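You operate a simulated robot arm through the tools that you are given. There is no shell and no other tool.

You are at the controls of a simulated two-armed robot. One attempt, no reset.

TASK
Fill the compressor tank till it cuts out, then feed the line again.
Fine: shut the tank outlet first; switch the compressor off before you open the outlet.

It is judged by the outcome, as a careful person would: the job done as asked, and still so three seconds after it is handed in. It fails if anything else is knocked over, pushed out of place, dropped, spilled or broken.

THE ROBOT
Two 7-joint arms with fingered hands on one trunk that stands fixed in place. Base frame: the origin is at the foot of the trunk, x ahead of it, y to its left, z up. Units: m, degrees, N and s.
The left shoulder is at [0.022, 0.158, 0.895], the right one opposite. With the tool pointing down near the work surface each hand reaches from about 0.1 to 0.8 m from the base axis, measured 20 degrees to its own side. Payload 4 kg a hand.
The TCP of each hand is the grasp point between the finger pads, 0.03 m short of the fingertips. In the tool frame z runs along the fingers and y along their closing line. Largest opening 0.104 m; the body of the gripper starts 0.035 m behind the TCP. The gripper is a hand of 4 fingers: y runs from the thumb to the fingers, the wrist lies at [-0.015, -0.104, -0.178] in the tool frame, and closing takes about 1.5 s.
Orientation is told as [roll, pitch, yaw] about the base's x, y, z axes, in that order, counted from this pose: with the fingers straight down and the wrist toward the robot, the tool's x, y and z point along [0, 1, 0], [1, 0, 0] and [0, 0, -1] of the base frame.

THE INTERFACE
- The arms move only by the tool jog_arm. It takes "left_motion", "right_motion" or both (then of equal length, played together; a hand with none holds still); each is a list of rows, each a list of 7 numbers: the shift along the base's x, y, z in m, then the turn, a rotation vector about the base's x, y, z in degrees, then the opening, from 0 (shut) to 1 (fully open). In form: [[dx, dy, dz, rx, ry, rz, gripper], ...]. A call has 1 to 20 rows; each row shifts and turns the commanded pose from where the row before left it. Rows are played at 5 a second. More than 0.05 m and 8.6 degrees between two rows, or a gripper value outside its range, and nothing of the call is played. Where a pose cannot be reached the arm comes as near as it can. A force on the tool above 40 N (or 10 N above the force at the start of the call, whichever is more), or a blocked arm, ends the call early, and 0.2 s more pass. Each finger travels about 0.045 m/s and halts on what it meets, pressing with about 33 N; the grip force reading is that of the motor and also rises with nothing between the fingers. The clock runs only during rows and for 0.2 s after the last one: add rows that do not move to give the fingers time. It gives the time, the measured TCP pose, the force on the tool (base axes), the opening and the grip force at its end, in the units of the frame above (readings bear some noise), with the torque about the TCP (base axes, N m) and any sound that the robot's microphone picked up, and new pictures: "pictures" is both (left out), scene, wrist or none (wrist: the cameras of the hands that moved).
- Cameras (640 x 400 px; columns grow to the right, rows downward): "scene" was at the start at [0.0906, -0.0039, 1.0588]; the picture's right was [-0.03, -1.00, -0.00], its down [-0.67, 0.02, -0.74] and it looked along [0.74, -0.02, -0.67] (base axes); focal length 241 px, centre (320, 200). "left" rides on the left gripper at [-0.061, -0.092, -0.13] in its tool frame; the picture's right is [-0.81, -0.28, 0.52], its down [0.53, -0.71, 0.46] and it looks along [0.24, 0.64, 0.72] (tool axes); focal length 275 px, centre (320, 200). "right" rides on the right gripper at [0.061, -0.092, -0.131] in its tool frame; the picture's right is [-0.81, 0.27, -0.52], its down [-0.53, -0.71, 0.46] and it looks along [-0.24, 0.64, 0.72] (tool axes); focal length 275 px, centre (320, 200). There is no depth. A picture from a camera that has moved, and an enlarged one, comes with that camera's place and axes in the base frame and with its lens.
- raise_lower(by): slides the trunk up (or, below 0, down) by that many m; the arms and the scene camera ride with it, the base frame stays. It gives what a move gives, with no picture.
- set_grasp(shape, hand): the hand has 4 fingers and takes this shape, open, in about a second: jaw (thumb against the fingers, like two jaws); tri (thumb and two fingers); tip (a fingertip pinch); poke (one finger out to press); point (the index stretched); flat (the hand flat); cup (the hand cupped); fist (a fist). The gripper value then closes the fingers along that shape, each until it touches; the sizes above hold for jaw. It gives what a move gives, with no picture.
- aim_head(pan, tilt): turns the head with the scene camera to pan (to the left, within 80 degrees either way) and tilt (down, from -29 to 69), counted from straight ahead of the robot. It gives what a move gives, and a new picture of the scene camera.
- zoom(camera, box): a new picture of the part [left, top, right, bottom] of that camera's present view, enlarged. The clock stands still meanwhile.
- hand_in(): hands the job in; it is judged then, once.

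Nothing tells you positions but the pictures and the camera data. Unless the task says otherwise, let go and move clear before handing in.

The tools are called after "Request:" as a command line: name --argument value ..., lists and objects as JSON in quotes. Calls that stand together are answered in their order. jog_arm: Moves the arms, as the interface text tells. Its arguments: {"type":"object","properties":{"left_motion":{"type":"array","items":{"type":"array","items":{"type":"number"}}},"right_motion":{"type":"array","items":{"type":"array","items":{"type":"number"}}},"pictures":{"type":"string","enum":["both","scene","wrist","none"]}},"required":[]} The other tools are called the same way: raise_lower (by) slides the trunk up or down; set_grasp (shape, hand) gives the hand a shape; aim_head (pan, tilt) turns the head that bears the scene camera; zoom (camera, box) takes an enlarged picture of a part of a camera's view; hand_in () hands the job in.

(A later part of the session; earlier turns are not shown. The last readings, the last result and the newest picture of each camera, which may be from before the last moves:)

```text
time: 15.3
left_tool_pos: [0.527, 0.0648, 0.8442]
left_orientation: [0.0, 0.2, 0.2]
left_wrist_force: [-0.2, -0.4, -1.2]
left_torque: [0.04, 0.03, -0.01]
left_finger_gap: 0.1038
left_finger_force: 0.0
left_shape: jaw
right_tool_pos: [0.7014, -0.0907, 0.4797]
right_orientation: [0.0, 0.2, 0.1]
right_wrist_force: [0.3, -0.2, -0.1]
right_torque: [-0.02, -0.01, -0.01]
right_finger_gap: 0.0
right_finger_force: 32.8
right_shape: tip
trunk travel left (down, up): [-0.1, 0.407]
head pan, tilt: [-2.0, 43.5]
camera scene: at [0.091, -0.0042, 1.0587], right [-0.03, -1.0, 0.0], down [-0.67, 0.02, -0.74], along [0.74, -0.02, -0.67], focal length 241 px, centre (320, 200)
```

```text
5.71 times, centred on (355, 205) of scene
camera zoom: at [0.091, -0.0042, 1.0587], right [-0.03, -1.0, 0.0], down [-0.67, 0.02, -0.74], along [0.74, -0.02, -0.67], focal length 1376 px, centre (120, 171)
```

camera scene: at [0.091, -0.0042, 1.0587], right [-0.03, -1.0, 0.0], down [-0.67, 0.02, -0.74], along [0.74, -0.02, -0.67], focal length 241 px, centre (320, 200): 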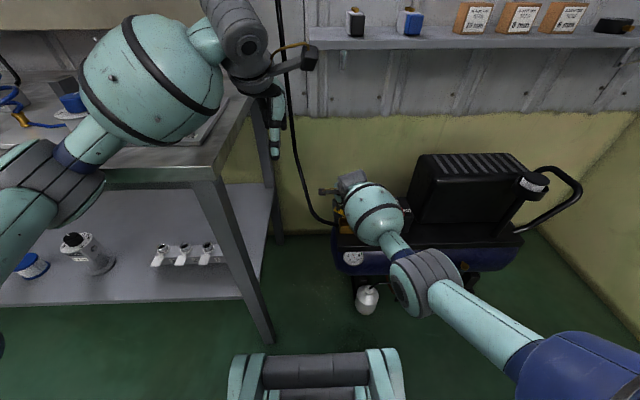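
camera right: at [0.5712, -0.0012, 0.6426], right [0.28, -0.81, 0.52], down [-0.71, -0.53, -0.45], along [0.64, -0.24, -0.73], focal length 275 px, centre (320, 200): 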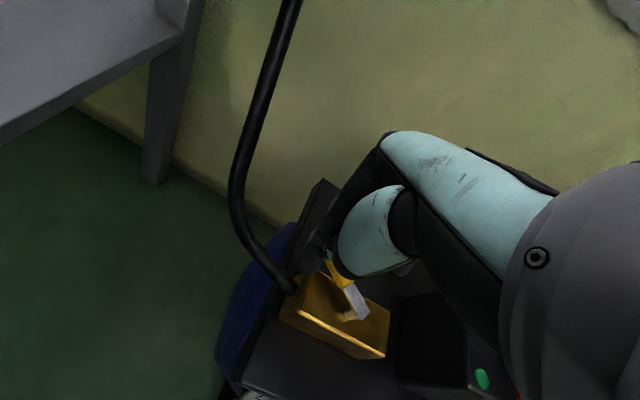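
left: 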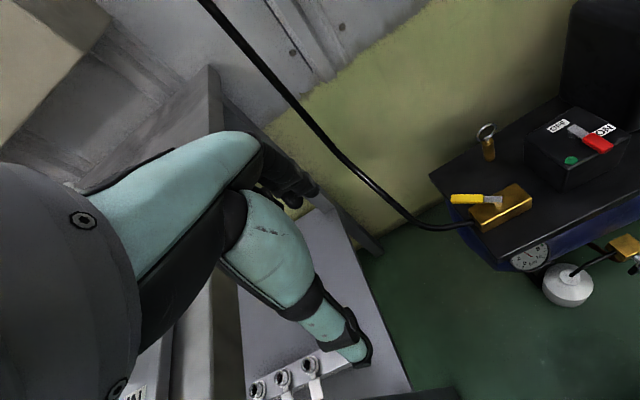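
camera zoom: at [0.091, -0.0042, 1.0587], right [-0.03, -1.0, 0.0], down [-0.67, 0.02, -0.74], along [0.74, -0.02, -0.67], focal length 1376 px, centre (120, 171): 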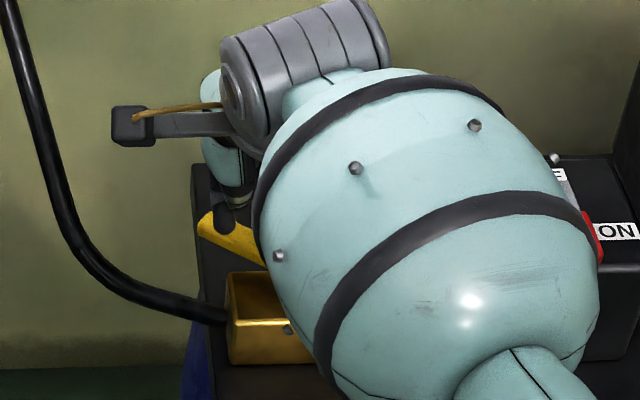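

The fingertip passed over the lever, because the shut pinch reaches only about 1.2 cm below the TCP. The lever hasn't moved. I'll back off and rise, then lower the trunk a little for reach, and come in lower.

Request:
jog_arm --right_motion '[[-0.012, 0.01, 0.01, 0, 0, 0, 0], [-0.012, 0.01, 0.02, 0, 0, 0, 0], [0, 0, 0.03, 0, 0, 0, 0], [0, 0, 0.03, 0, 0, 0, 0], [0, 0, 0, 0, 0, 0, 0]]' --pictures "none"

Request:
raise_lower --by -0.06

Request:
jog_arm --right_motion '[[0, 0, 0, 0, 0, 0, 0]]'

```text
time: 16.5
left_tool_pos: [0.5245, 0.0653, 0.8455]
left_orientation: [0.0, 0.3, 0.1]
left_wrist_force: [-0.6, 0.2, -0.3]
left_torque: [0.0, 0.0, -0.01]
left_finger_gap: 0.1036
left_finger_force: 0.0
left_shape: jaw
right_tool_pos: [0.677, -0.0723, 0.5692]
right_orientation: [-0.1, 0.2, 0.1]
right_wrist_force: [1.0, -0.3, 0.6]
right_torque: [-0.02, 0.04, 0.02]
right_finger_gap: 0.0001
right_finger_force: 33.0
right_shape: tip
trunk travel left (down, up): [-0.1, 0.407]
head pan, tilt: [-2.0, 43.5]
```

```text
time: 17.5
left_tool_pos: [0.5232, 0.0619, 0.8114]
left_orientation: [-0.6, -2.4, 0.2]
left_wrist_force: [0.4, 0.0, 0.8]
left_torque: [0.05, 0.01, -0.03]
left_finger_gap: 0.1038
left_finger_force: 0.1
left_shape: jaw
right_tool_pos: [0.6749, -0.074, 0.5132]
right_orientation: [0.3, -0.3, 0.1]
right_wrist_force: [0.4, -0.1, -0.1]
right_torque: [0.01, -0.04, 0.03]
right_finger_gap: 0.0
right_finger_force: 33.1
right_shape: tip
trunk travel left (down, up): [-0.04, 0.467]
head pan, tilt: [-2.0, 43.5]
```

```text
time: 17.9
left_tool_pos: [0.5235, 0.0603, 0.8116]
left_orientation: [-0.5, -2.6, 0.2]
left_wrist_force: [-0.1, -0.9, 0.0]
left_torque: [-0.02, 0.0, 0.0]
left_finger_gap: 0.1039
left_finger_force: 0.0
left_shape: jaw
right_tool_pos: [0.6759, -0.0751, 0.514]
right_orientation: [0.3, -0.2, 0.1]
right_wrist_force: [0.4, -0.2, 0.2]
right_torque: [-0.02, -0.03, 0.0]
right_finger_gap: 0.0
right_finger_force: 32.8
right_shape: tip
trunk travel left (down, up): [-0.04, 0.467]
head pan, tilt: [-2.0, 43.5]
camera scene: at [0.085, -0.0091, 0.9997], right [-0.03, -1.0, -0.01], down [-0.67, 0.03, -0.74], along [0.74, -0.02, -0.67], focal length 241 px, centre (320, 200)
camera right: at [0.5836, -0.0148, 0.6442], right [0.27, -0.81, 0.51], down [-0.71, -0.53, -0.46], along [0.65, -0.24, -0.72], focal length 275 px, centre (320, 200)
```

scene: 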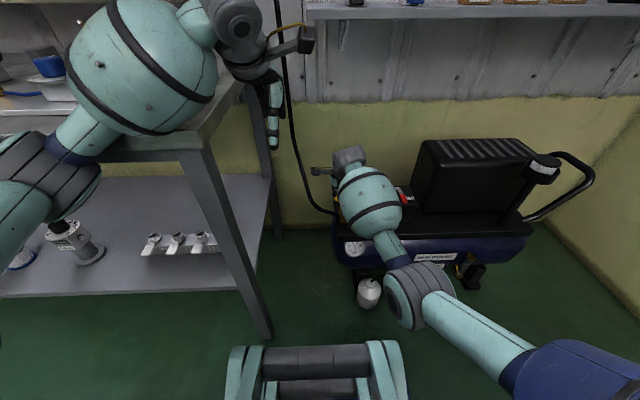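
right: 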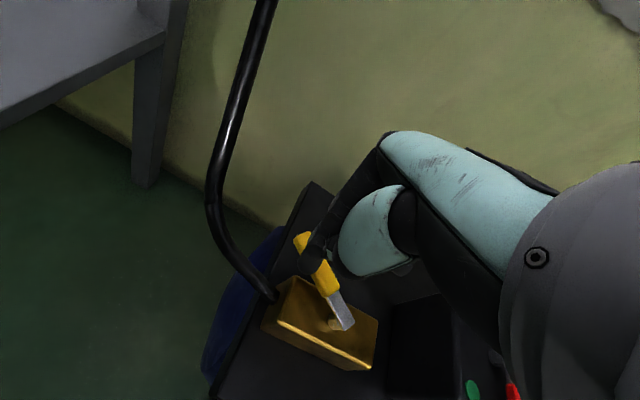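

The left hand came down only 3 cm and tipped slightly, so the left arm may be touching the table. I'll raise the trunk straight back and lift the left arm clear before doing this again.

Request:
raise_lower --by 0.06

Request:
aim_head --pan 25 --tilt 45

```text
time: 18.9
left_tool_pos: [0.5265, 0.0679, 0.8402]
left_orientation: [0.0, 0.5, 0.1]
left_wrist_force: [0.0, 0.1, 0.0]
left_torque: [-0.04, 0.01, 0.0]
left_finger_gap: 0.1039
left_finger_force: 0.0
left_shape: jaw
right_tool_pos: [0.6776, -0.0724, 0.5684]
right_orientation: [-0.2, 0.2, 0.0]
right_wrist_force: [0.0, -0.1, 0.4]
right_torque: [0.02, 0.03, 0.02]
right_finger_gap: 0.0002
right_finger_force: 33.2
right_shape: tip
trunk travel left (down, up): [-0.1, 0.407]
head pan, tilt: [-2.0, 43.5]
```

```text
time: 19.8
left_tool_pos: [0.5261, 0.0668, 0.8423]
left_orientation: [-0.1, 0.5, 0.0]
left_wrist_force: [-1.0, 0.0, 0.7]
left_torque: [0.02, -0.02, -0.01]
left_finger_gap: 0.104
left_finger_force: 0.1
left_shape: jaw
right_tool_pos: [0.6781, -0.0713, 0.5677]
right_orientation: [-0.2, 0.3, 0.1]
right_wrist_force: [-0.5, 0.5, -0.5]
right_torque: [0.02, 0.0, -0.01]
right_finger_gap: 0.0001
right_finger_force: 32.9
right_shape: tip
trunk travel left (down, up): [-0.1, 0.407]
head pan, tilt: [25.0, 45.0]
camera scene: at [0.0827, 0.0359, 1.0563], right [0.42, -0.91, 0.01], down [-0.63, -0.3, -0.72], along [0.66, 0.3, -0.69], focal length 241 px, centre (320, 200)
```

scene: 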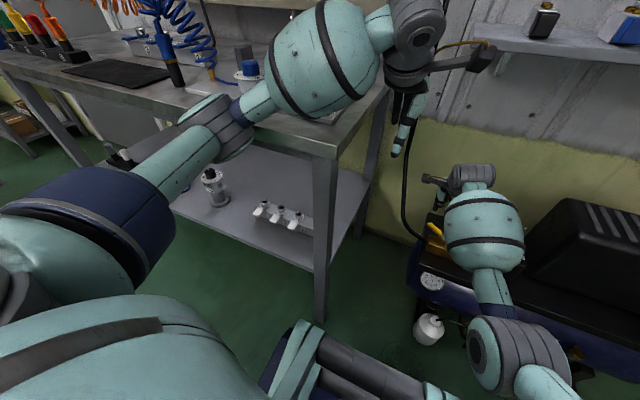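

The left forearm sits right over the table top, and nothing there seems to have been moved. I'll lift the left arm clear.

Request:
jog_arm --left_motion '[[0, 0, 0.03, 0, 0, 0, 1], [0, 0, 0.03, 0, 0, 0, 1], [0, 0, 0.03, 0, 0, 0, 1], [0, 0, 0.03, 0, 0, 0, 1], [0, 0, 0, 0, 0, 0, 1]]'

Request:
zoom --camera "scene" --box '[180, 20, 420, 180]'

```text
time: 21.0
left_tool_pos: [0.5391, 0.0632, 0.954]
left_orientation: [0.1, 1.1, 0.1]
left_wrist_force: [0.2, 0.4, 0.5]
left_torque: [0.0, 0.0, -0.04]
left_finger_gap: 0.1038
left_finger_force: 0.0
left_shape: jaw
right_tool_pos: [0.6856, -0.0723, 0.5566]
right_orientation: [0.0, 1.2, 0.2]
right_wrist_force: [0.8, 0.5, 0.1]
right_torque: [-0.02, 0.01, 0.01]
right_finger_gap: 0.0003
right_finger_force: 33.0
right_shape: tip
trunk travel left (down, up): [-0.1, 0.407]
head pan, tilt: [25.0, 45.0]
camera scene: at [0.1225, 0.0339, 1.0523], right [0.42, -0.91, -0.01], down [-0.65, -0.3, -0.69], along [0.63, 0.3, -0.72], focal length 241 px, centre (320, 200)
camera left: at [0.449, 0.0022, 1.0865], right [-0.28, -0.81, -0.51], down [-0.72, 0.53, -0.44], along [0.63, 0.24, -0.74], focal length 275 px, centre (320, 200)
```

scene: 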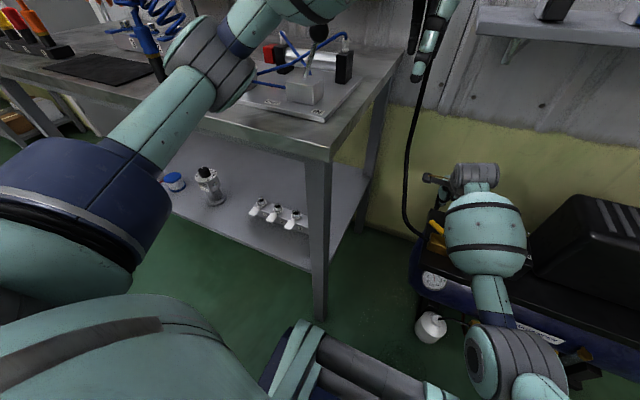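
left: 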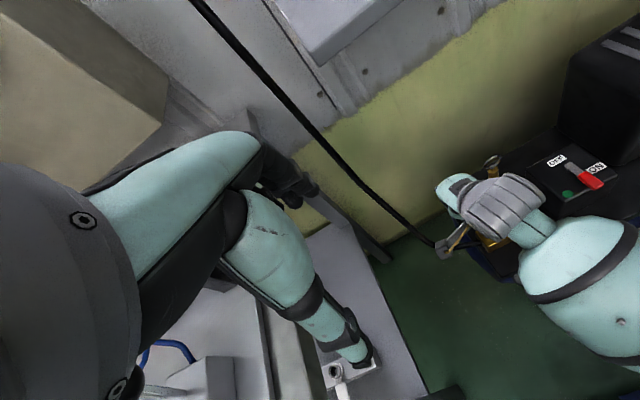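

```text
2.50 times, centred on (300, 100) of scene
camera zoom: at [0.1225, 0.0339, 1.0523], right [0.42, -0.91, -0.01], down [-0.65, -0.3, -0.69], along [0.63, 0.3, -0.72], focal length 602 px, centre (370, 450)
```

zoom: 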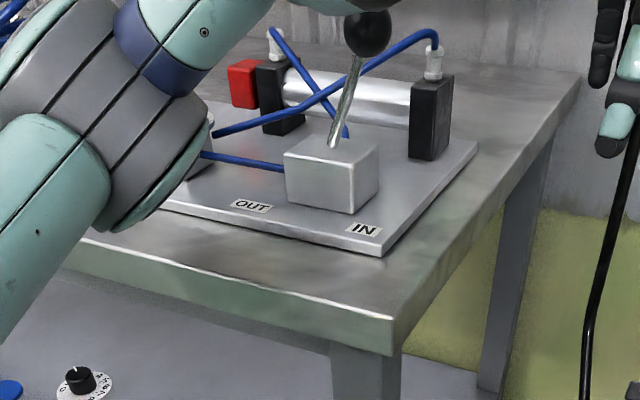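

There's a pneumatic test rig on the bench and the left arm is now well above it. The robot's posture reading shifted slightly, so I'll wait a moment and re-read before continuing.

Request:
jog_arm --left_motion '[[0, 0, 0, 0, 0, 0, 1], [0, 0, 0, 0, 0, 0, 1], [0, 0, 0, 0, 0, 0, 1], [0, 0, 0, 0, 0, 0, 1]]' --pictures "scene"

```text
time: 22.0
left_tool_pos: [0.533, 0.0623, 0.9576]
left_orientation: [-0.1, 0.8, 0.1]
left_wrist_force: [0.6, 0.6, 0.2]
left_torque: [0.0, 0.01, 0.02]
left_finger_gap: 0.1039
left_finger_force: 0.1
left_shape: jaw
right_tool_pos: [0.6833, -0.0732, 0.5613]
right_orientation: [0.0, 0.8, 0.1]
right_wrist_force: [-0.1, 0.4, 0.4]
right_torque: [0.01, -0.04, 0.0]
right_finger_gap: 0.0
right_finger_force: 32.6
right_shape: tip
trunk travel left (down, up): [-0.1, 0.407]
head pan, tilt: [25.0, 45.0]
camera scene: at [0.1174, 0.0332, 1.0531], right [0.42, -0.91, -0.01], down [-0.65, -0.3, -0.7], along [0.63, 0.3, -0.72], focal length 241 px, centre (320, 200)
```

scene: 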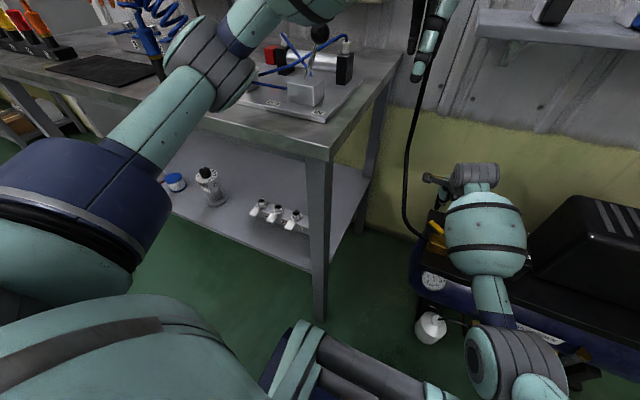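

The lean is slowly settling back. Both arms are clear now, so I'll lower the trunk and check that the left arm follows freely.

Request:
raise_lower --by -0.06

Request:
aim_head --pan -2 --tilt 43.5

Request:
zoom --camera "right" --box '[250, 220, 410, 390]'

Request:
zoom --camera "scene" --box '[310, 140, 420, 230]'

```text
time: 23.0
left_tool_pos: [0.5192, 0.0586, 0.9093]
left_orientation: [0.3, -0.6, 0.2]
left_wrist_force: [1.2, -0.3, 0.3]
left_torque: [0.02, 0.04, 0.01]
left_finger_gap: 0.1039
left_finger_force: 0.1
left_shape: jaw
right_tool_pos: [0.675, -0.0748, 0.5115]
right_orientation: [0.3, -0.1, 0.1]
right_wrist_force: [1.0, 0.2, -0.7]
right_torque: [-0.05, 0.02, 0.03]
right_finger_gap: 0.0001
right_finger_force: 33.3
right_shape: tip
trunk travel left (down, up): [-0.04, 0.467]
head pan, tilt: [25.0, 45.0]
```

```text
time: 23.9
left_tool_pos: [0.5227, 0.0588, 0.9098]
left_orientation: [0.3, -0.6, 0.1]
left_wrist_force: [0.2, 0.1, 0.6]
left_torque: [-0.01, 0.04, 0.01]
left_finger_gap: 0.1041
left_finger_force: 0.0
left_shape: jaw
right_tool_pos: [0.6781, -0.075, 0.5102]
right_orientation: [0.2, 0.1, 0.1]
right_wrist_force: [0.1, -0.8, 0.4]
right_torque: [-0.05, 0.03, 0.0]
right_finger_gap: 0.0
right_finger_force: 32.8
right_shape: tip
trunk travel left (down, up): [-0.04, 0.467]
head pan, tilt: [-2.0, 43.5]
camera scene: at [0.0893, -0.0087, 0.999], right [-0.03, -1.0, -0.01], down [-0.67, 0.03, -0.74], along [0.74, -0.02, -0.67], focal length 241 px, centre (320, 200)
```

scene: 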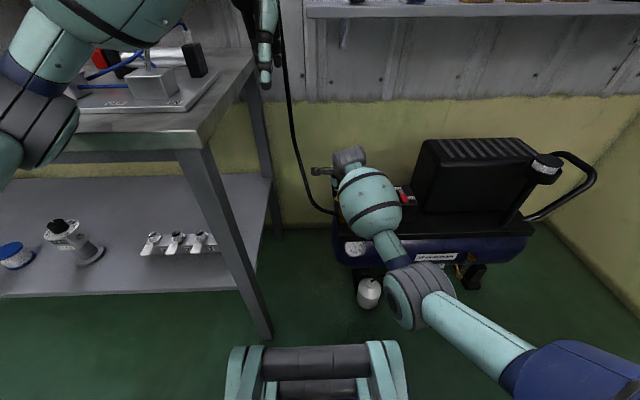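

```text
2.35 times, centred on (330, 305) of right
camera zoom: at [0.5858, -0.0142, 0.6414], right [0.28, -0.81, 0.51], down [-0.71, -0.53, -0.46], along [0.64, -0.24, -0.73], focal length 648 px, centre (296, -47)
```

zoom: 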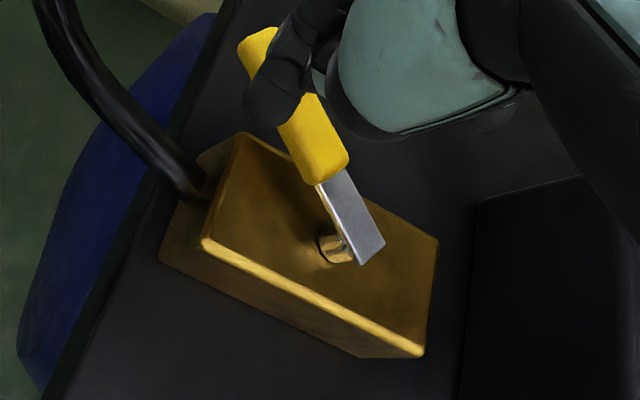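

```text
4.44 times, centred on (365, 185) of scene
camera zoom: at [0.0893, -0.0087, 0.999], right [-0.03, -1.0, -0.01], down [-0.67, 0.03, -0.74], along [0.74, -0.02, -0.67], focal length 1070 px, centre (120, 267)
```

zoom: 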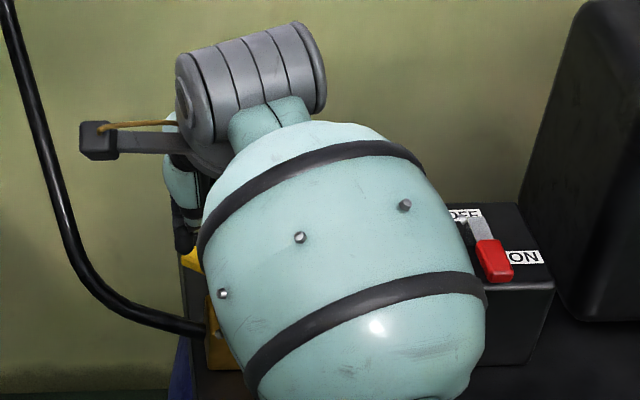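

The left arm followed freely. I'll set the fingertip to the front-left of the lever and descend to about z = 0.458 at the TCP.

Request:
jog_arm --right_motion '[[-0.006, 0.008, 0, 0, 0, 0, 0], [0, 0, -0.02, 0, 0, 0, 0], [0, 0, -0.016, 0, 0, 0, 0], [0, 0, -0.014, 0, 0, 0, 0], [0, 0, 0, 0, 0, 0, 0]]' --pictures "none"

Request:
zoom --camera "right" --box '[250, 220, 410, 390]'

Request:
zoom --camera "scene" --box '[310, 170, 390, 230]'

```text
time: 25.1
left_tool_pos: [0.5214, 0.0588, 0.9092]
left_orientation: [0.2, -0.6, 0.1]
left_wrist_force: [-0.7, -0.5, 0.7]
left_torque: [-0.06, 0.02, 0.0]
left_finger_gap: 0.1039
left_finger_force: 0.0
left_shape: jaw
right_tool_pos: [0.6716, -0.0657, 0.4606]
right_orientation: [0.3, -0.1, 0.2]
right_wrist_force: [0.8, 0.1, 0.4]
right_torque: [0.01, -0.01, 0.02]
right_finger_gap: 0.0002
right_finger_force: 33.1
right_shape: tip
trunk travel left (down, up): [-0.04, 0.467]
head pan, tilt: [-2.0, 43.5]
```

```text
2.35 times, centred on (330, 305) of right
camera zoom: at [0.5801, -0.006, 0.5915], right [0.28, -0.81, 0.51], down [-0.71, -0.53, -0.46], along [0.64, -0.24, -0.73], focal length 648 px, centre (296, -47)
```

zoom: 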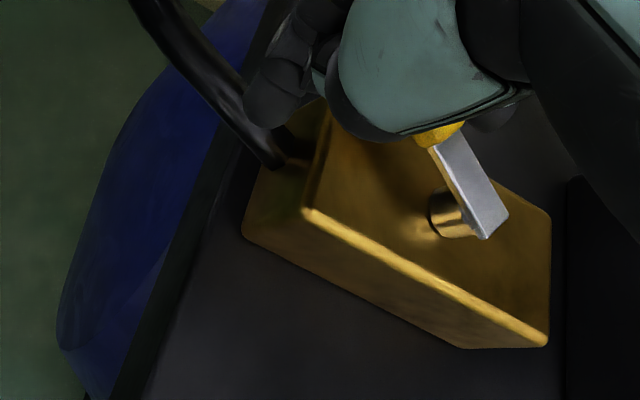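

```text
6.67 times, centred on (350, 200) of scene
camera zoom: at [0.0892, -0.0087, 0.999], right [-0.03, -1.0, -0.01], down [-0.67, 0.03, -0.74], along [0.74, -0.02, -0.67], focal length 1606 px, centre (120, 200)
```

zoom: 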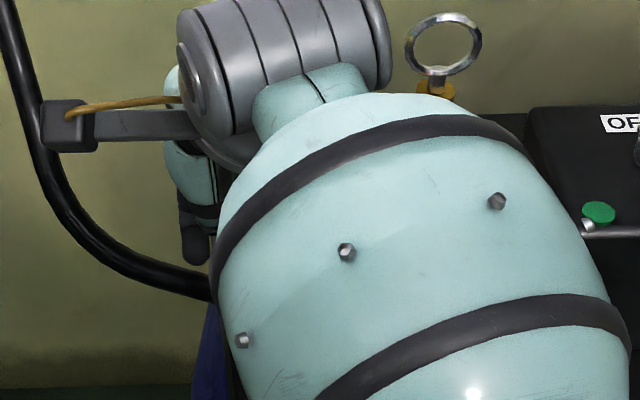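

The fingertip bottom is at about [0.655, -0.063, 0.444], beside the lever and overlapping its height. Now I'll push to half travel.

Request:
jog_arm --right_motion '[[0.0095, -0.0105, 0, 0, 0, 0, 0], [0.0095, -0.0105, 0, 0, 0, 0, 0], [0.007, -0.004, 0, 0, 0, 0, 0], [0.007, -0.004, 0, 0, 0, 0, 0], [0.007, -0.004, 0, 0, 0, 0, 0]]' --pictures "none"

Request:
zoom --camera "right" --box '[250, 220, 410, 390]'

Request:
zoom --camera "scene" --box '[310, 170, 390, 230]'

```text
time: 26.3
left_tool_pos: [0.5218, 0.0581, 0.9091]
left_orientation: [0.3, -0.6, 0.1]
left_wrist_force: [-0.2, -0.4, 0.4]
left_torque: [0.01, 0.01, -0.02]
left_finger_gap: 0.1042
left_finger_force: 0.0
left_shape: jaw
right_tool_pos: [0.7112, -0.0987, 0.4615]
right_orientation: [0.3, 0.0, 0.1]
right_wrist_force: [0.5, 0.5, 0.5]
right_torque: [0.0, 0.01, 0.02]
right_finger_gap: 0.0003
right_finger_force: 32.8
right_shape: tip
trunk travel left (down, up): [-0.04, 0.467]
head pan, tilt: [-2.0, 43.5]
```

```text
2.35 times, centred on (330, 305) of right
camera zoom: at [0.6201, -0.0387, 0.5931], right [0.28, -0.81, 0.51], down [-0.71, -0.53, -0.46], along [0.65, -0.24, -0.73], focal length 648 px, centre (296, -47)
```

zoom: 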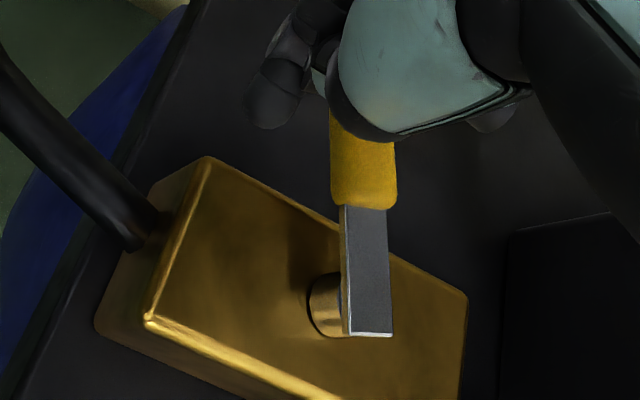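

```text
6.67 times, centred on (350, 200) of scene
camera zoom: at [0.089, -0.0086, 0.999], right [-0.03, -1.0, -0.01], down [-0.67, 0.03, -0.74], along [0.74, -0.02, -0.67], focal length 1606 px, centre (120, 200)
```

zoom: 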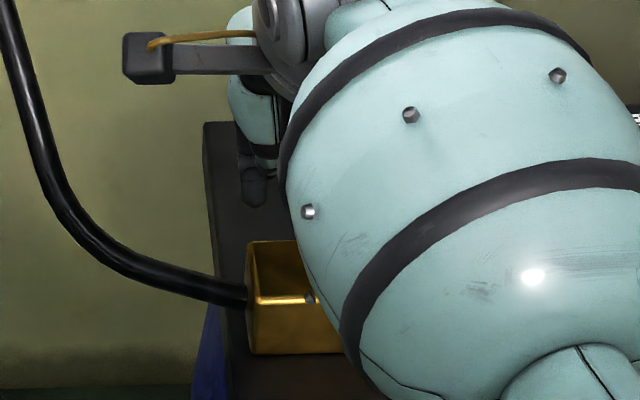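

The lever turned easily and is now about 16° from perpendicular. I'll carry on gently until it's square to the pipe or meets its stop.

Request:
jog_arm --right_motion '[[0.005, -0.005, 0, 0, 0, 0, 0], [0.004, -0.006, 0, 0, 0, 0, 0], [0, 0, 0, 0, 0, 0, 0]]' --pictures "none"

Request:
zoom --camera "right" --box '[250, 220, 410, 390]'

```text
time: 27.1
left_tool_pos: [0.5222, 0.0581, 0.9088]
left_orientation: [0.3, -0.6, 0.1]
left_wrist_force: [-0.1, 0.2, -0.5]
left_torque: [0.0, 0.03, -0.02]
left_finger_gap: 0.1039
left_finger_force: 0.0
left_shape: jaw
right_tool_pos: [0.7202, -0.1109, 0.4617]
right_orientation: [0.2, 0.0, 0.2]
right_wrist_force: [-0.2, 0.1, 0.0]
right_torque: [-0.02, 0.01, -0.01]
right_finger_gap: 0.0001
right_finger_force: 32.5
right_shape: tip
trunk travel left (down, up): [-0.04, 0.467]
head pan, tilt: [-2.0, 43.5]
```

```text
2.35 times, centred on (330, 305) of right
camera zoom: at [0.6283, -0.0504, 0.593], right [0.28, -0.81, 0.51], down [-0.71, -0.53, -0.46], along [0.65, -0.24, -0.73], focal length 648 px, centre (296, -47)
```

zoom: 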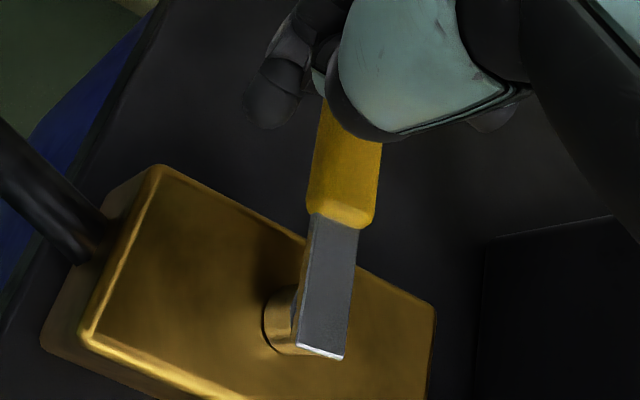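

About 7° remain. I'll push on in small steps.

Request:
jog_arm --right_motion '[[0.001, -0.004, 0, 0, 0, 0, 0], [0, -0.004, 0, 0, 0, 0, 0], [0, 0, 0, 0, 0, 0, 0]]' --pictures "none"

Request:
zoom --camera "right" --box '[250, 220, 410, 390]'

```text
time: 27.9
left_tool_pos: [0.5218, 0.0601, 0.9083]
left_orientation: [0.3, -0.5, 0.1]
left_wrist_force: [0.4, 0.6, 0.3]
left_torque: [-0.01, 0.01, -0.02]
left_finger_gap: 0.104
left_finger_force: 0.0
left_shape: jaw
right_tool_pos: [0.721, -0.1174, 0.4613]
right_orientation: [0.3, 0.0, 0.1]
right_wrist_force: [0.8, 1.0, 0.3]
right_torque: [0.01, 0.02, -0.01]
right_finger_gap: 0.0001
right_finger_force: 32.6
right_shape: tip
trunk travel left (down, up): [-0.04, 0.467]
head pan, tilt: [-2.0, 43.5]
```

```text
2.35 times, centred on (330, 305) of right
camera zoom: at [0.6293, -0.057, 0.5928], right [0.28, -0.81, 0.51], down [-0.71, -0.53, -0.46], along [0.65, -0.24, -0.73], focal length 648 px, centre (296, -47)
```

zoom: 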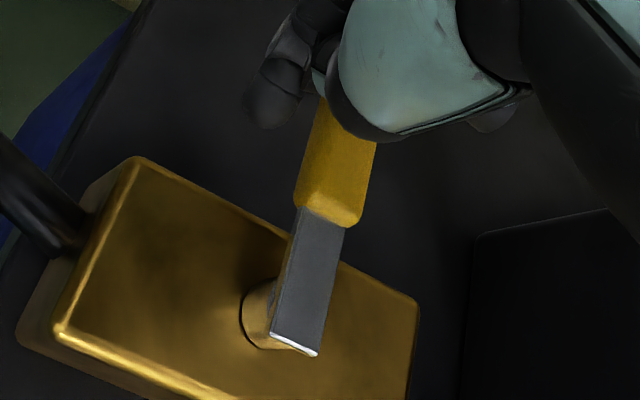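

About 2° remain. I'll nudge it once more and feel for the stop.

Request:
jog_arm --right_motion '[[0, -0.003, 0, 0, 0, 0, 0], [0, -0.002, 0, 0, 0, 0, 0], [0, 0, 0, 0, 0, 0, 0]]' --pictures "none"

Request:
zoom --camera "right" --box '[250, 220, 410, 390]'

Request:
zoom --camera "left" --box '[400, 100, 640, 320]'

```text
time: 28.7
left_tool_pos: [0.5214, 0.0595, 0.9092]
left_orientation: [0.3, -0.5, 0.1]
left_wrist_force: [0.2, 0.2, 0.4]
left_torque: [0.02, 0.02, 0.04]
left_finger_gap: 0.1038
left_finger_force: 0.0
left_shape: jaw
right_tool_pos: [0.7215, -0.1206, 0.4616]
right_orientation: [0.4, -0.1, 0.2]
right_wrist_force: [-4.2, 14.0, 3.5]
right_torque: [0.23, 0.04, 0.11]
right_finger_gap: 0.0
right_finger_force: 33.1
right_shape: tip
trunk travel left (down, up): [-0.04, 0.467]
head pan, tilt: [-2.0, 43.5]
```

```text
2.35 times, centred on (330, 305) of right
camera zoom: at [0.6293, -0.0607, 0.593], right [0.28, -0.81, 0.51], down [-0.71, -0.53, -0.46], along [0.65, -0.24, -0.73], focal length 648 px, centre (296, -47)
```

zoom: 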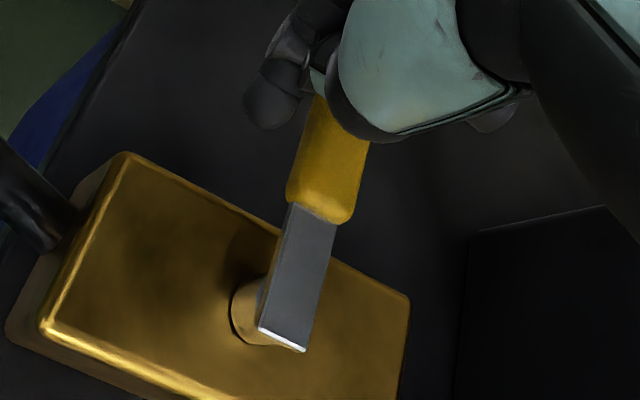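

```text
1.82 times, centred on (520, 210) of left
camera zoom: at [0.4278, -0.0026, 1.0385], right [-0.27, -0.81, -0.52], down [-0.71, 0.53, -0.46], along [0.65, 0.25, -0.72], focal length 500 px, centre (-44, 182)
```

zoom: 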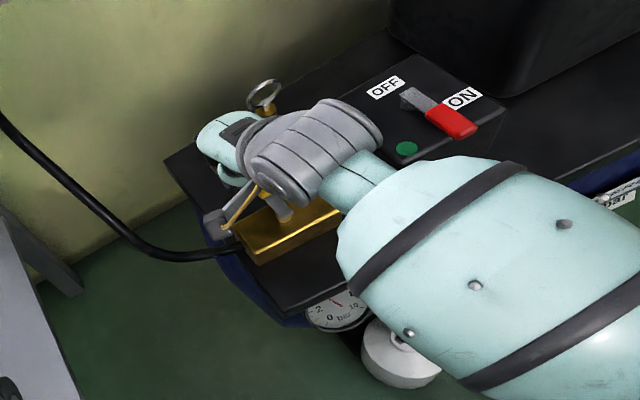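

The push met a firm stop at 14 N with the lever square to the pipe, so the outlet is shut. I'll back away, rise, and go over to the red switch lever.

Request:
jog_arm --right_motion '[[0, 0.012, 0, 0, 0, 0, 0], [-0.005, 0.01, 0.02, 0, 0, 0, 0], [-0.01, 0, 0.04, 0, 0, 0, 0], [-0.01, 0, 0.04, 0, 0, 0, 0], [-0.01, -0.02, 0.04, 0, 0, 0, 0], [-0.01, -0.035, 0, 0, 0, 0, 0], [-0.01, -0.035, 0, 0, 0, 0, 0], [-0.007, -0.03, 0, 0, 0, 0, 0], [0, 0, 0, 0, 0, 0, 0]]'

Request:
zoom --camera "left" --box '[420, 100, 640, 260]'

Request:
zoom --camera "scene" --box '[320, 130, 470, 240]'

```text
time: 30.7
left_tool_pos: [0.5213, 0.0596, 0.9088]
left_orientation: [0.3, -0.4, 0.0]
left_wrist_force: [-0.2, -0.2, 0.0]
left_torque: [-0.03, 0.03, 0.02]
left_finger_gap: 0.1039
left_finger_force: 0.0
left_shape: jaw
right_tool_pos: [0.6591, -0.2226, 0.5967]
right_orientation: [0.2, 0.0, 0.1]
right_wrist_force: [-0.3, 0.9, 0.1]
right_torque: [0.02, -0.01, 0.01]
right_finger_gap: 0.0
right_finger_force: 33.2
right_shape: tip
trunk travel left (down, up): [-0.04, 0.467]
head pan, tilt: [-2.0, 43.5]
camera scene: at [0.0887, -0.0083, 0.9991], right [-0.03, -1.0, -0.01], down [-0.67, 0.03, -0.74], along [0.74, -0.02, -0.67], focal length 241 px, centre (320, 200)
camera right: at [0.5684, -0.1616, 0.7298], right [0.28, -0.81, 0.51], down [-0.71, -0.53, -0.46], along [0.65, -0.24, -0.73], focal length 275 px, centre (320, 200)
```

scene: 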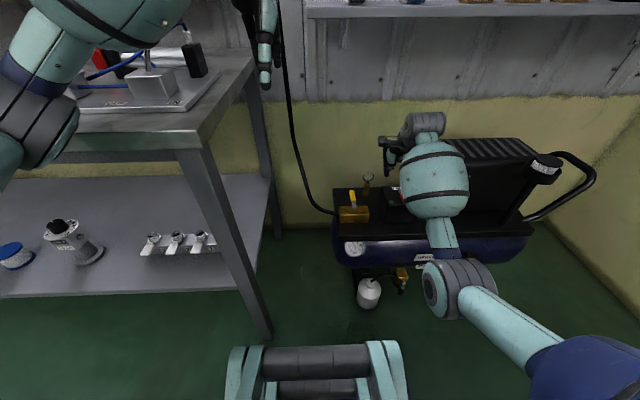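
right: 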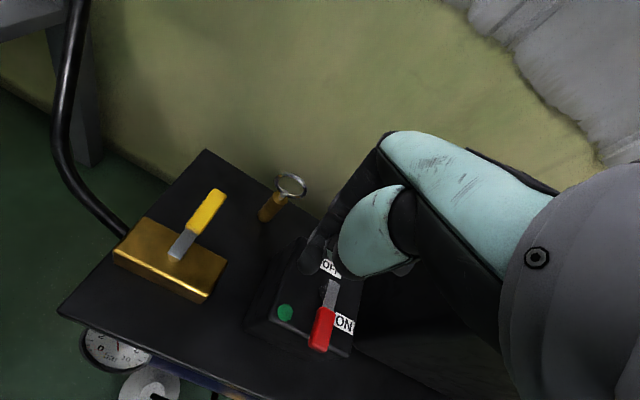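

```text
2.50 times, centred on (530, 180) of left
camera zoom: at [0.4279, -0.0025, 1.0384], right [-0.27, -0.81, -0.52], down [-0.71, 0.53, -0.46], along [0.65, 0.25, -0.72], focal length 688 px, centre (-205, 250)
```

zoom: 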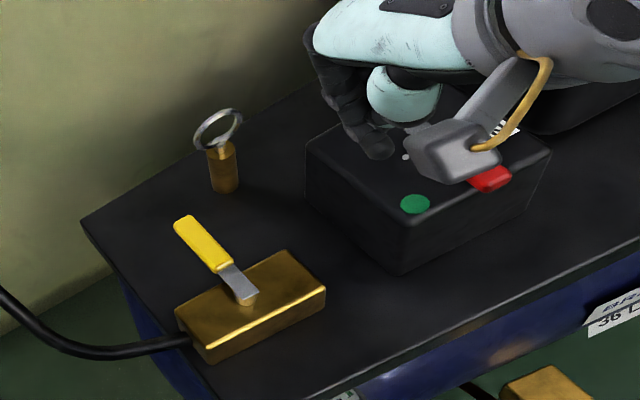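

```text
3.64 times, centred on (395, 185) of scene
camera zoom: at [0.0887, -0.0083, 0.9991], right [-0.03, -1.0, -0.01], down [-0.67, 0.03, -0.74], along [0.74, -0.02, -0.67], focal length 876 px, centre (47, 254)
```

zoom: 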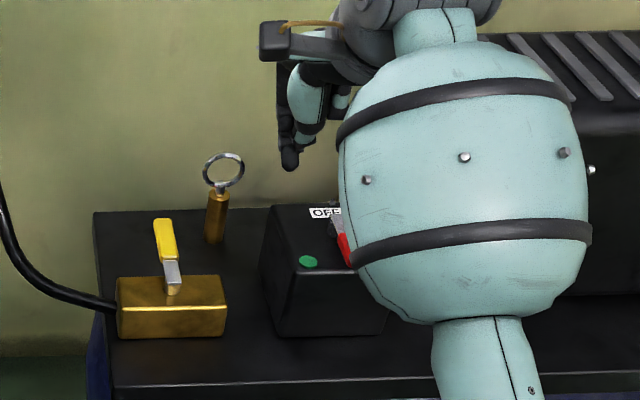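

The yellow lever is square to the pipe. I'll check the shape of the hand's underside before lowering over the switch.

Request:
zoom --camera "left" --box '[520, 90, 640, 180]'

Request:
zoom --camera "scene" --box '[375, 125, 425, 185]'

Request:
zoom --camera "right" --box '[260, 180, 440, 380]'

```text
4.44 times, centred on (580, 135) of left
camera zoom: at [0.4279, -0.0025, 1.0384], right [-0.27, -0.81, -0.52], down [-0.71, 0.53, -0.46], along [0.65, 0.25, -0.72], focal length 1224 px, centre (-836, 489)
```

zoom: 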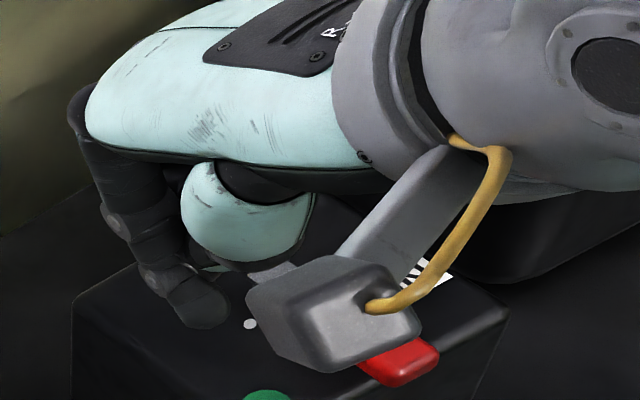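

```text
6.67 times, centred on (400, 155) of scene
camera zoom: at [0.0887, -0.0083, 0.9991], right [-0.03, -1.0, -0.01], down [-0.67, 0.03, -0.74], along [0.74, -0.02, -0.67], focal length 1606 px, centre (-213, 500)
```

zoom: 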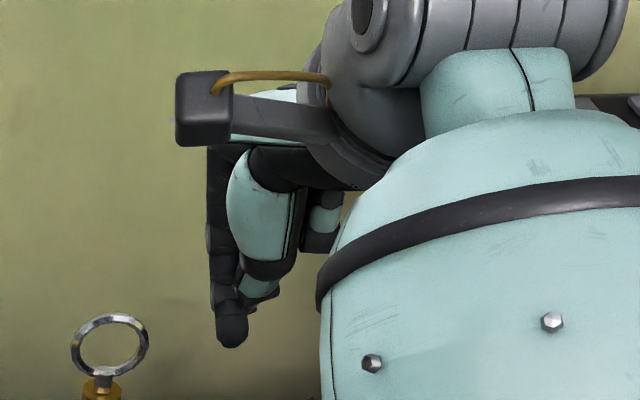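

```text
2.00 times, centred on (350, 280) of right
camera zoom: at [0.5684, -0.1616, 0.7298], right [0.28, -0.81, 0.51], down [-0.71, -0.53, -0.46], along [0.65, -0.24, -0.73], focal length 551 px, centre (260, 40)
```

zoom: 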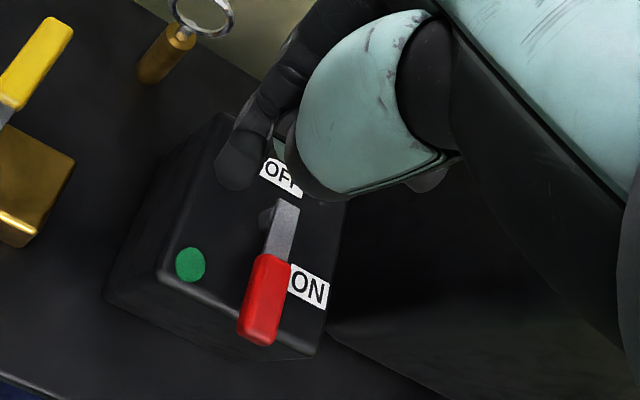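

Only the index fingertip pokes low, with the thumb and other fingers 2–4 cm higher. I'll lower it beside the red handle on its +y side.

Request:
jog_arm --right_motion '[[-0.006, -0.012, -0.03, 0, 0, 0, 0], [0, 0, -0.03, 0, 0, 0, 0], [0, 0, -0.02, 0, 0, 0, 0], [0, 0, 0, 0, 0, 0, 0]]' --pictures "none"

Request:
zoom --camera "right" --box '[240, 200, 440, 390]'

Request:
zoom --camera "scene" --box '[375, 140, 425, 210]'

Request:
zoom --camera "left" --box '[520, 90, 640, 200]'

```text
time: 31.7
left_tool_pos: [0.5223, 0.059, 0.9099]
left_orientation: [0.2, -0.6, 0.1]
left_wrist_force: [-0.4, -0.2, -0.5]
left_torque: [0.01, 0.0, -0.02]
left_finger_gap: 0.1041
left_finger_force: 0.0
left_shape: jaw
right_tool_pos: [0.6533, -0.2318, 0.5183]
right_orientation: [0.1, 0.0, 0.1]
right_wrist_force: [-0.1, -0.7, 0.0]
right_torque: [0.02, 0.01, 0.05]
right_finger_gap: 0.0003
right_finger_force: 32.6
right_shape: tip
trunk travel left (down, up): [-0.04, 0.467]
head pan, tilt: [-2.0, 43.5]
```

```text
2.11 times, centred on (340, 295) of right
camera zoom: at [0.5622, -0.1713, 0.6496], right [0.28, -0.81, 0.51], down [-0.71, -0.53, -0.46], along [0.65, -0.24, -0.73], focal length 580 px, centre (278, 0)
```

zoom: 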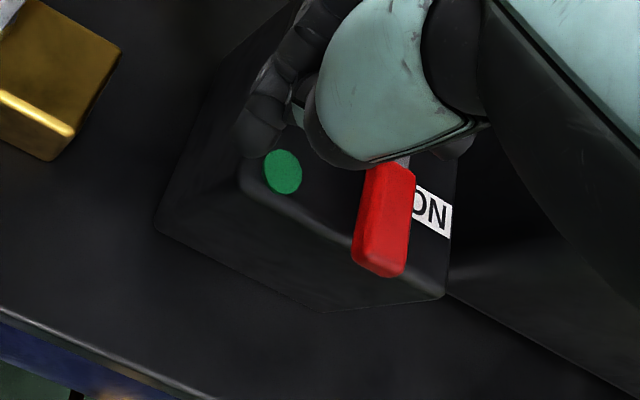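

```text
5.71 times, centred on (400, 175) of scene
camera zoom: at [0.0887, -0.0083, 0.9991], right [-0.03, -1.0, -0.01], down [-0.67, 0.03, -0.74], along [0.74, -0.02, -0.67], focal length 1376 px, centre (-137, 343)
```

zoom: 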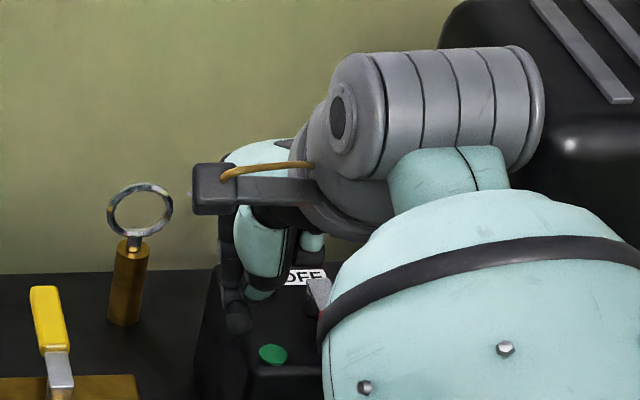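

```text
3.64 times, centred on (580, 145) of left
camera zoom: at [0.4279, -0.0024, 1.0383], right [-0.27, -0.81, -0.52], down [-0.71, 0.53, -0.46], along [0.65, 0.25, -0.72], focal length 1001 px, centre (-626, 400)
```

zoom: 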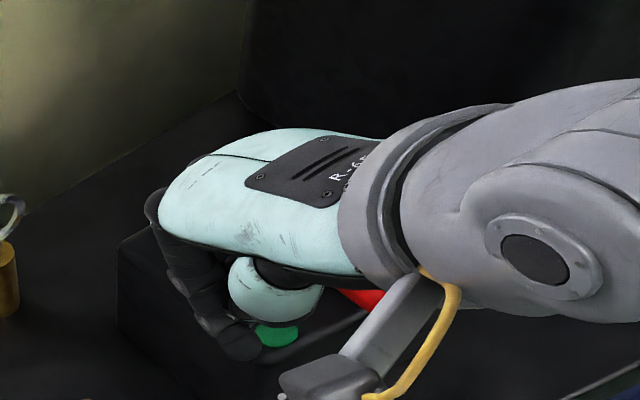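

The fingertip is at about [0.636, -0.227, 0.504]. I'll shift it 8 mm toward the robot so it passes the green lamp, lower it 7 mm, and then push gently toward the ON label.

Request:
jog_arm --right_motion '[[-0.008, 0, -0.003, 0, 0, 0, 0], [0, 0, -0.004, 0, 0, 0, 0], [0, -0.008, 0, 0, 0, 0, 0], [0, -0.008, 0, 0, 0, 0, 0], [0, -0.006, 0, 0, 0, 0, 0], [0, 0, 0, 0, 0, 0, 0]]' --pictures "none"

Request:
zoom --camera "right" --box '[240, 200, 440, 390]'

Request:
zoom --camera "left" --box '[520, 90, 640, 200]'

```text
time: 33.1
left_tool_pos: [0.5219, 0.0592, 0.9093]
left_orientation: [0.3, -0.5, 0.1]
left_wrist_force: [-0.5, 0.0, 0.1]
left_torque: [0.02, 0.03, 0.0]
left_finger_gap: 0.1038
left_finger_force: 0.0
left_shape: jaw
right_tool_pos: [0.6446, -0.2551, 0.5115]
right_orientation: [0.2, 0.0, 0.1]
right_wrist_force: [-0.7, 0.1, -0.1]
right_torque: [-0.01, -0.01, -0.01]
right_finger_gap: 0.0002
right_finger_force: 32.7
right_shape: tip
trunk travel left (down, up): [-0.04, 0.467]
head pan, tilt: [-2.0, 43.5]
```

```text
2.11 times, centred on (340, 295) of right
camera zoom: at [0.5536, -0.1947, 0.6428], right [0.28, -0.81, 0.51], down [-0.71, -0.53, -0.46], along [0.65, -0.24, -0.73], focal length 580 px, centre (278, 0)
```

zoom: 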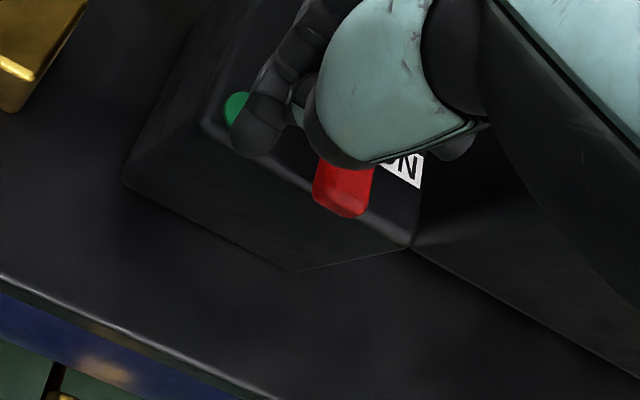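

```text
3.64 times, centred on (580, 145) of left
camera zoom: at [0.4279, -0.0024, 1.0383], right [-0.27, -0.81, -0.52], down [-0.71, 0.53, -0.46], along [0.65, 0.25, -0.72], focal length 1001 px, centre (-626, 400)
```

zoom: 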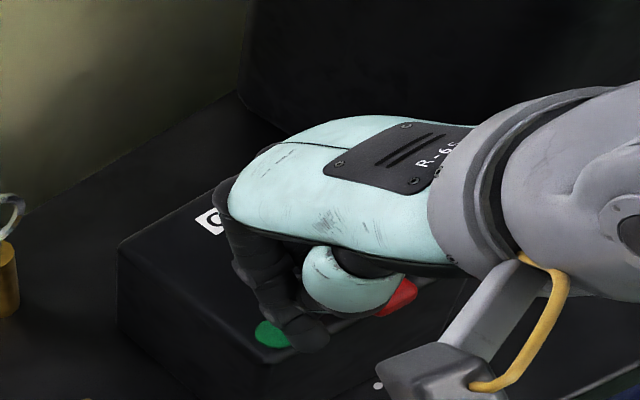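

The fingertip has passed the lamp and is almost at the handle. Now small pushes toward -y, watching the force.

Request:
jog_arm --right_motion '[[0, -0.004, 0, 0, 0, 0, 0], [0, -0.004, 0, 0, 0, 0, 0], [0, -0.004, 0, 0, 0, 0, 0]]' --pictures "none"

Request:
zoom --camera "right" --box '[240, 200, 440, 390]'

```text
time: 33.9
left_tool_pos: [0.5219, 0.0589, 0.9097]
left_orientation: [0.3, -0.4, 0.1]
left_wrist_force: [-0.7, -0.3, 0.0]
left_torque: [-0.01, -0.03, -0.01]
left_finger_gap: 0.1039
left_finger_force: 0.2
left_shape: jaw
right_tool_pos: [0.6456, -0.2676, 0.5125]
right_orientation: [0.2, 0.1, 0.1]
right_wrist_force: [0.1, 0.4, -1.3]
right_torque: [-0.01, 0.02, -0.03]
right_finger_gap: 0.0
right_finger_force: 32.5
right_shape: tip
trunk travel left (down, up): [-0.04, 0.467]
head pan, tilt: [-2.0, 43.5]
```

```text
2.11 times, centred on (340, 295) of right
camera zoom: at [0.5534, -0.207, 0.6439], right [0.28, -0.81, 0.51], down [-0.71, -0.53, -0.46], along [0.65, -0.24, -0.73], focal length 580 px, centre (278, 0)
```

zoom: 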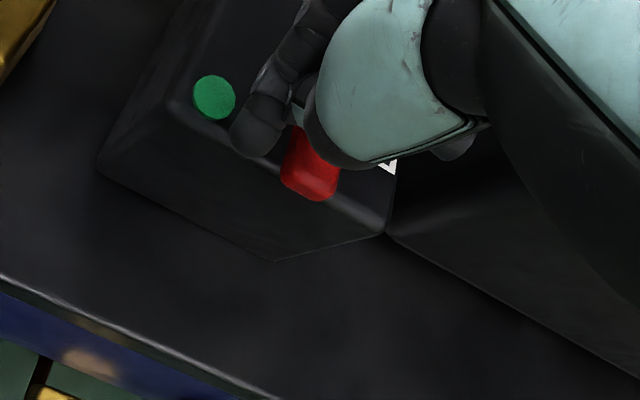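

Almost touching. I'll continue in small steps.

Request:
jog_arm --right_motion '[[0, -0.004, -0.001, 0, 0, 0, 0], [0, -0.004, 0, 0, 0, 0, 0], [0, -0.003, 0, 0, 0, 0, 0]]' --pictures "none"

Request:
zoom --camera "right" --box '[240, 200, 440, 390]'

```text
time: 34.7
left_tool_pos: [0.5212, 0.0589, 0.9089]
left_orientation: [0.2, -0.5, 0.1]
left_wrist_force: [-0.5, 0.4, 0.1]
left_torque: [-0.01, 0.03, -0.01]
left_finger_gap: 0.1038
left_finger_force: 0.0
left_shape: jaw
right_tool_pos: [0.6457, -0.2784, 0.5107]
right_orientation: [0.2, -0.1, 0.1]
right_wrist_force: [0.1, 1.5, 0.2]
right_torque: [0.05, 0.02, 0.02]
right_finger_gap: 0.0001
right_finger_force: 33.1
right_shape: tip
trunk travel left (down, up): [-0.04, 0.467]
head pan, tilt: [-2.0, 43.5]
```

```text
2.11 times, centred on (340, 295) of right
camera zoom: at [0.5541, -0.2179, 0.6428], right [0.28, -0.81, 0.51], down [-0.71, -0.53, -0.46], along [0.65, -0.24, -0.73], focal length 580 px, centre (278, 0)
```

zoom: 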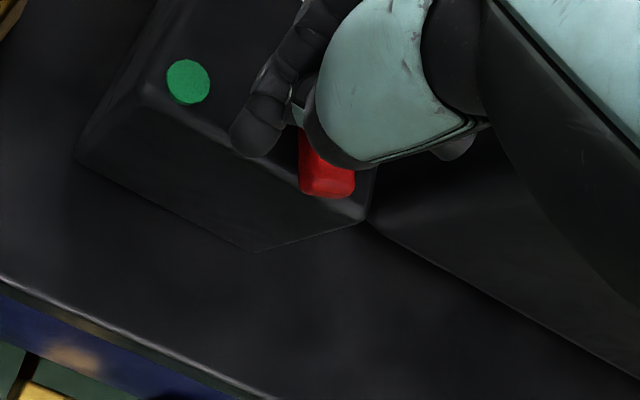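

The red handle is moving with the fingertip toward -y, with almost no resistance. I'll keep following the arc and listen.

Request:
jog_arm --right_motion '[[-0.002, -0.005, 0, 0, 0, 0, 0], [-0.001, -0.005, 0, 0, 0, 0, 0], [0.002, -0.006, 0, 0, 0, 0, 0], [0.003, -0.006, 0, 0, 0, 0, 0], [0, 0, 0, 0, 0, 0, 0]]' --pictures "scene"

Request:
zoom --camera "right" --box '[240, 200, 440, 390]'

Request:
zoom --camera "left" --box '[500, 90, 640, 220]'

```text
time: 35.9
left_tool_pos: [0.5215, 0.0591, 0.9077]
left_orientation: [0.3, -0.6, 0.1]
left_wrist_force: [1.1, 0.0, 0.6]
left_torque: [-0.01, 0.01, -0.04]
left_finger_gap: 0.1038
left_finger_force: 0.1
left_shape: jaw
right_tool_pos: [0.6477, -0.3002, 0.5108]
right_orientation: [0.2, 0.0, 0.1]
right_wrist_force: [0.0, 1.4, 0.8]
right_torque: [0.01, 0.01, 0.02]
right_finger_gap: 0.0
right_finger_force: 32.6
right_shape: tip
trunk travel left (down, up): [-0.04, 0.467]
head pan, tilt: [-2.0, 43.5]
camera scene: at [0.0885, -0.0081, 0.9991], right [-0.03, -1.0, -0.01], down [-0.67, 0.03, -0.74], along [0.74, -0.02, -0.67], focal length 241 px, centre (320, 200)
```

scene: 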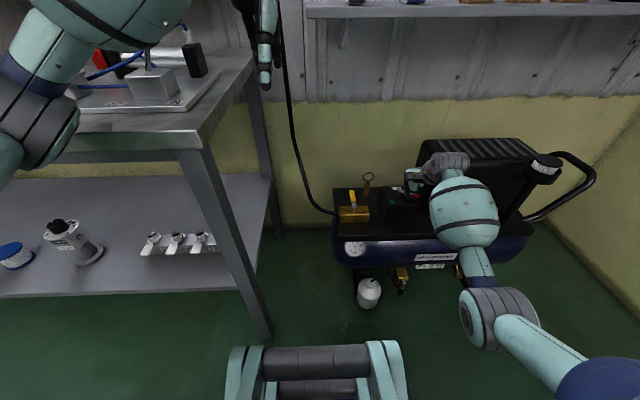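

```text
2.11 times, centred on (340, 295) of right
camera zoom: at [0.5561, -0.2397, 0.6423], right [0.28, -0.81, 0.51], down [-0.71, -0.53, -0.46], along [0.65, -0.24, -0.72], focal length 580 px, centre (278, 0)
```

zoom: 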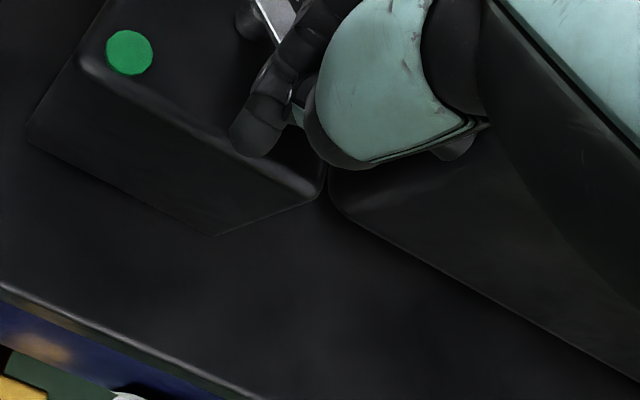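

```text
3.08 times, centred on (570, 155) of left
camera zoom: at [0.4279, -0.0022, 1.0382], right [-0.27, -0.81, -0.52], down [-0.71, 0.53, -0.46], along [0.65, 0.25, -0.72], focal length 847 px, centre (-449, 338)
```

zoom: 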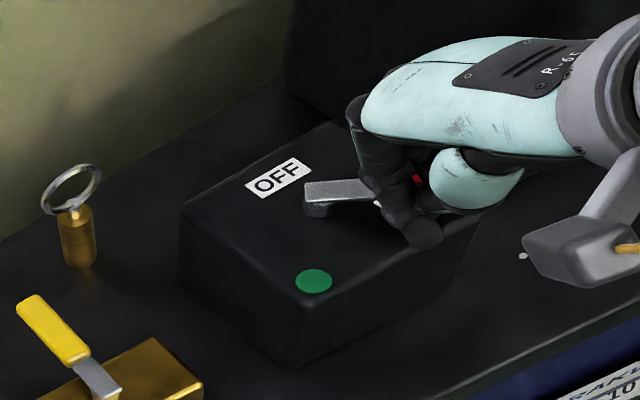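

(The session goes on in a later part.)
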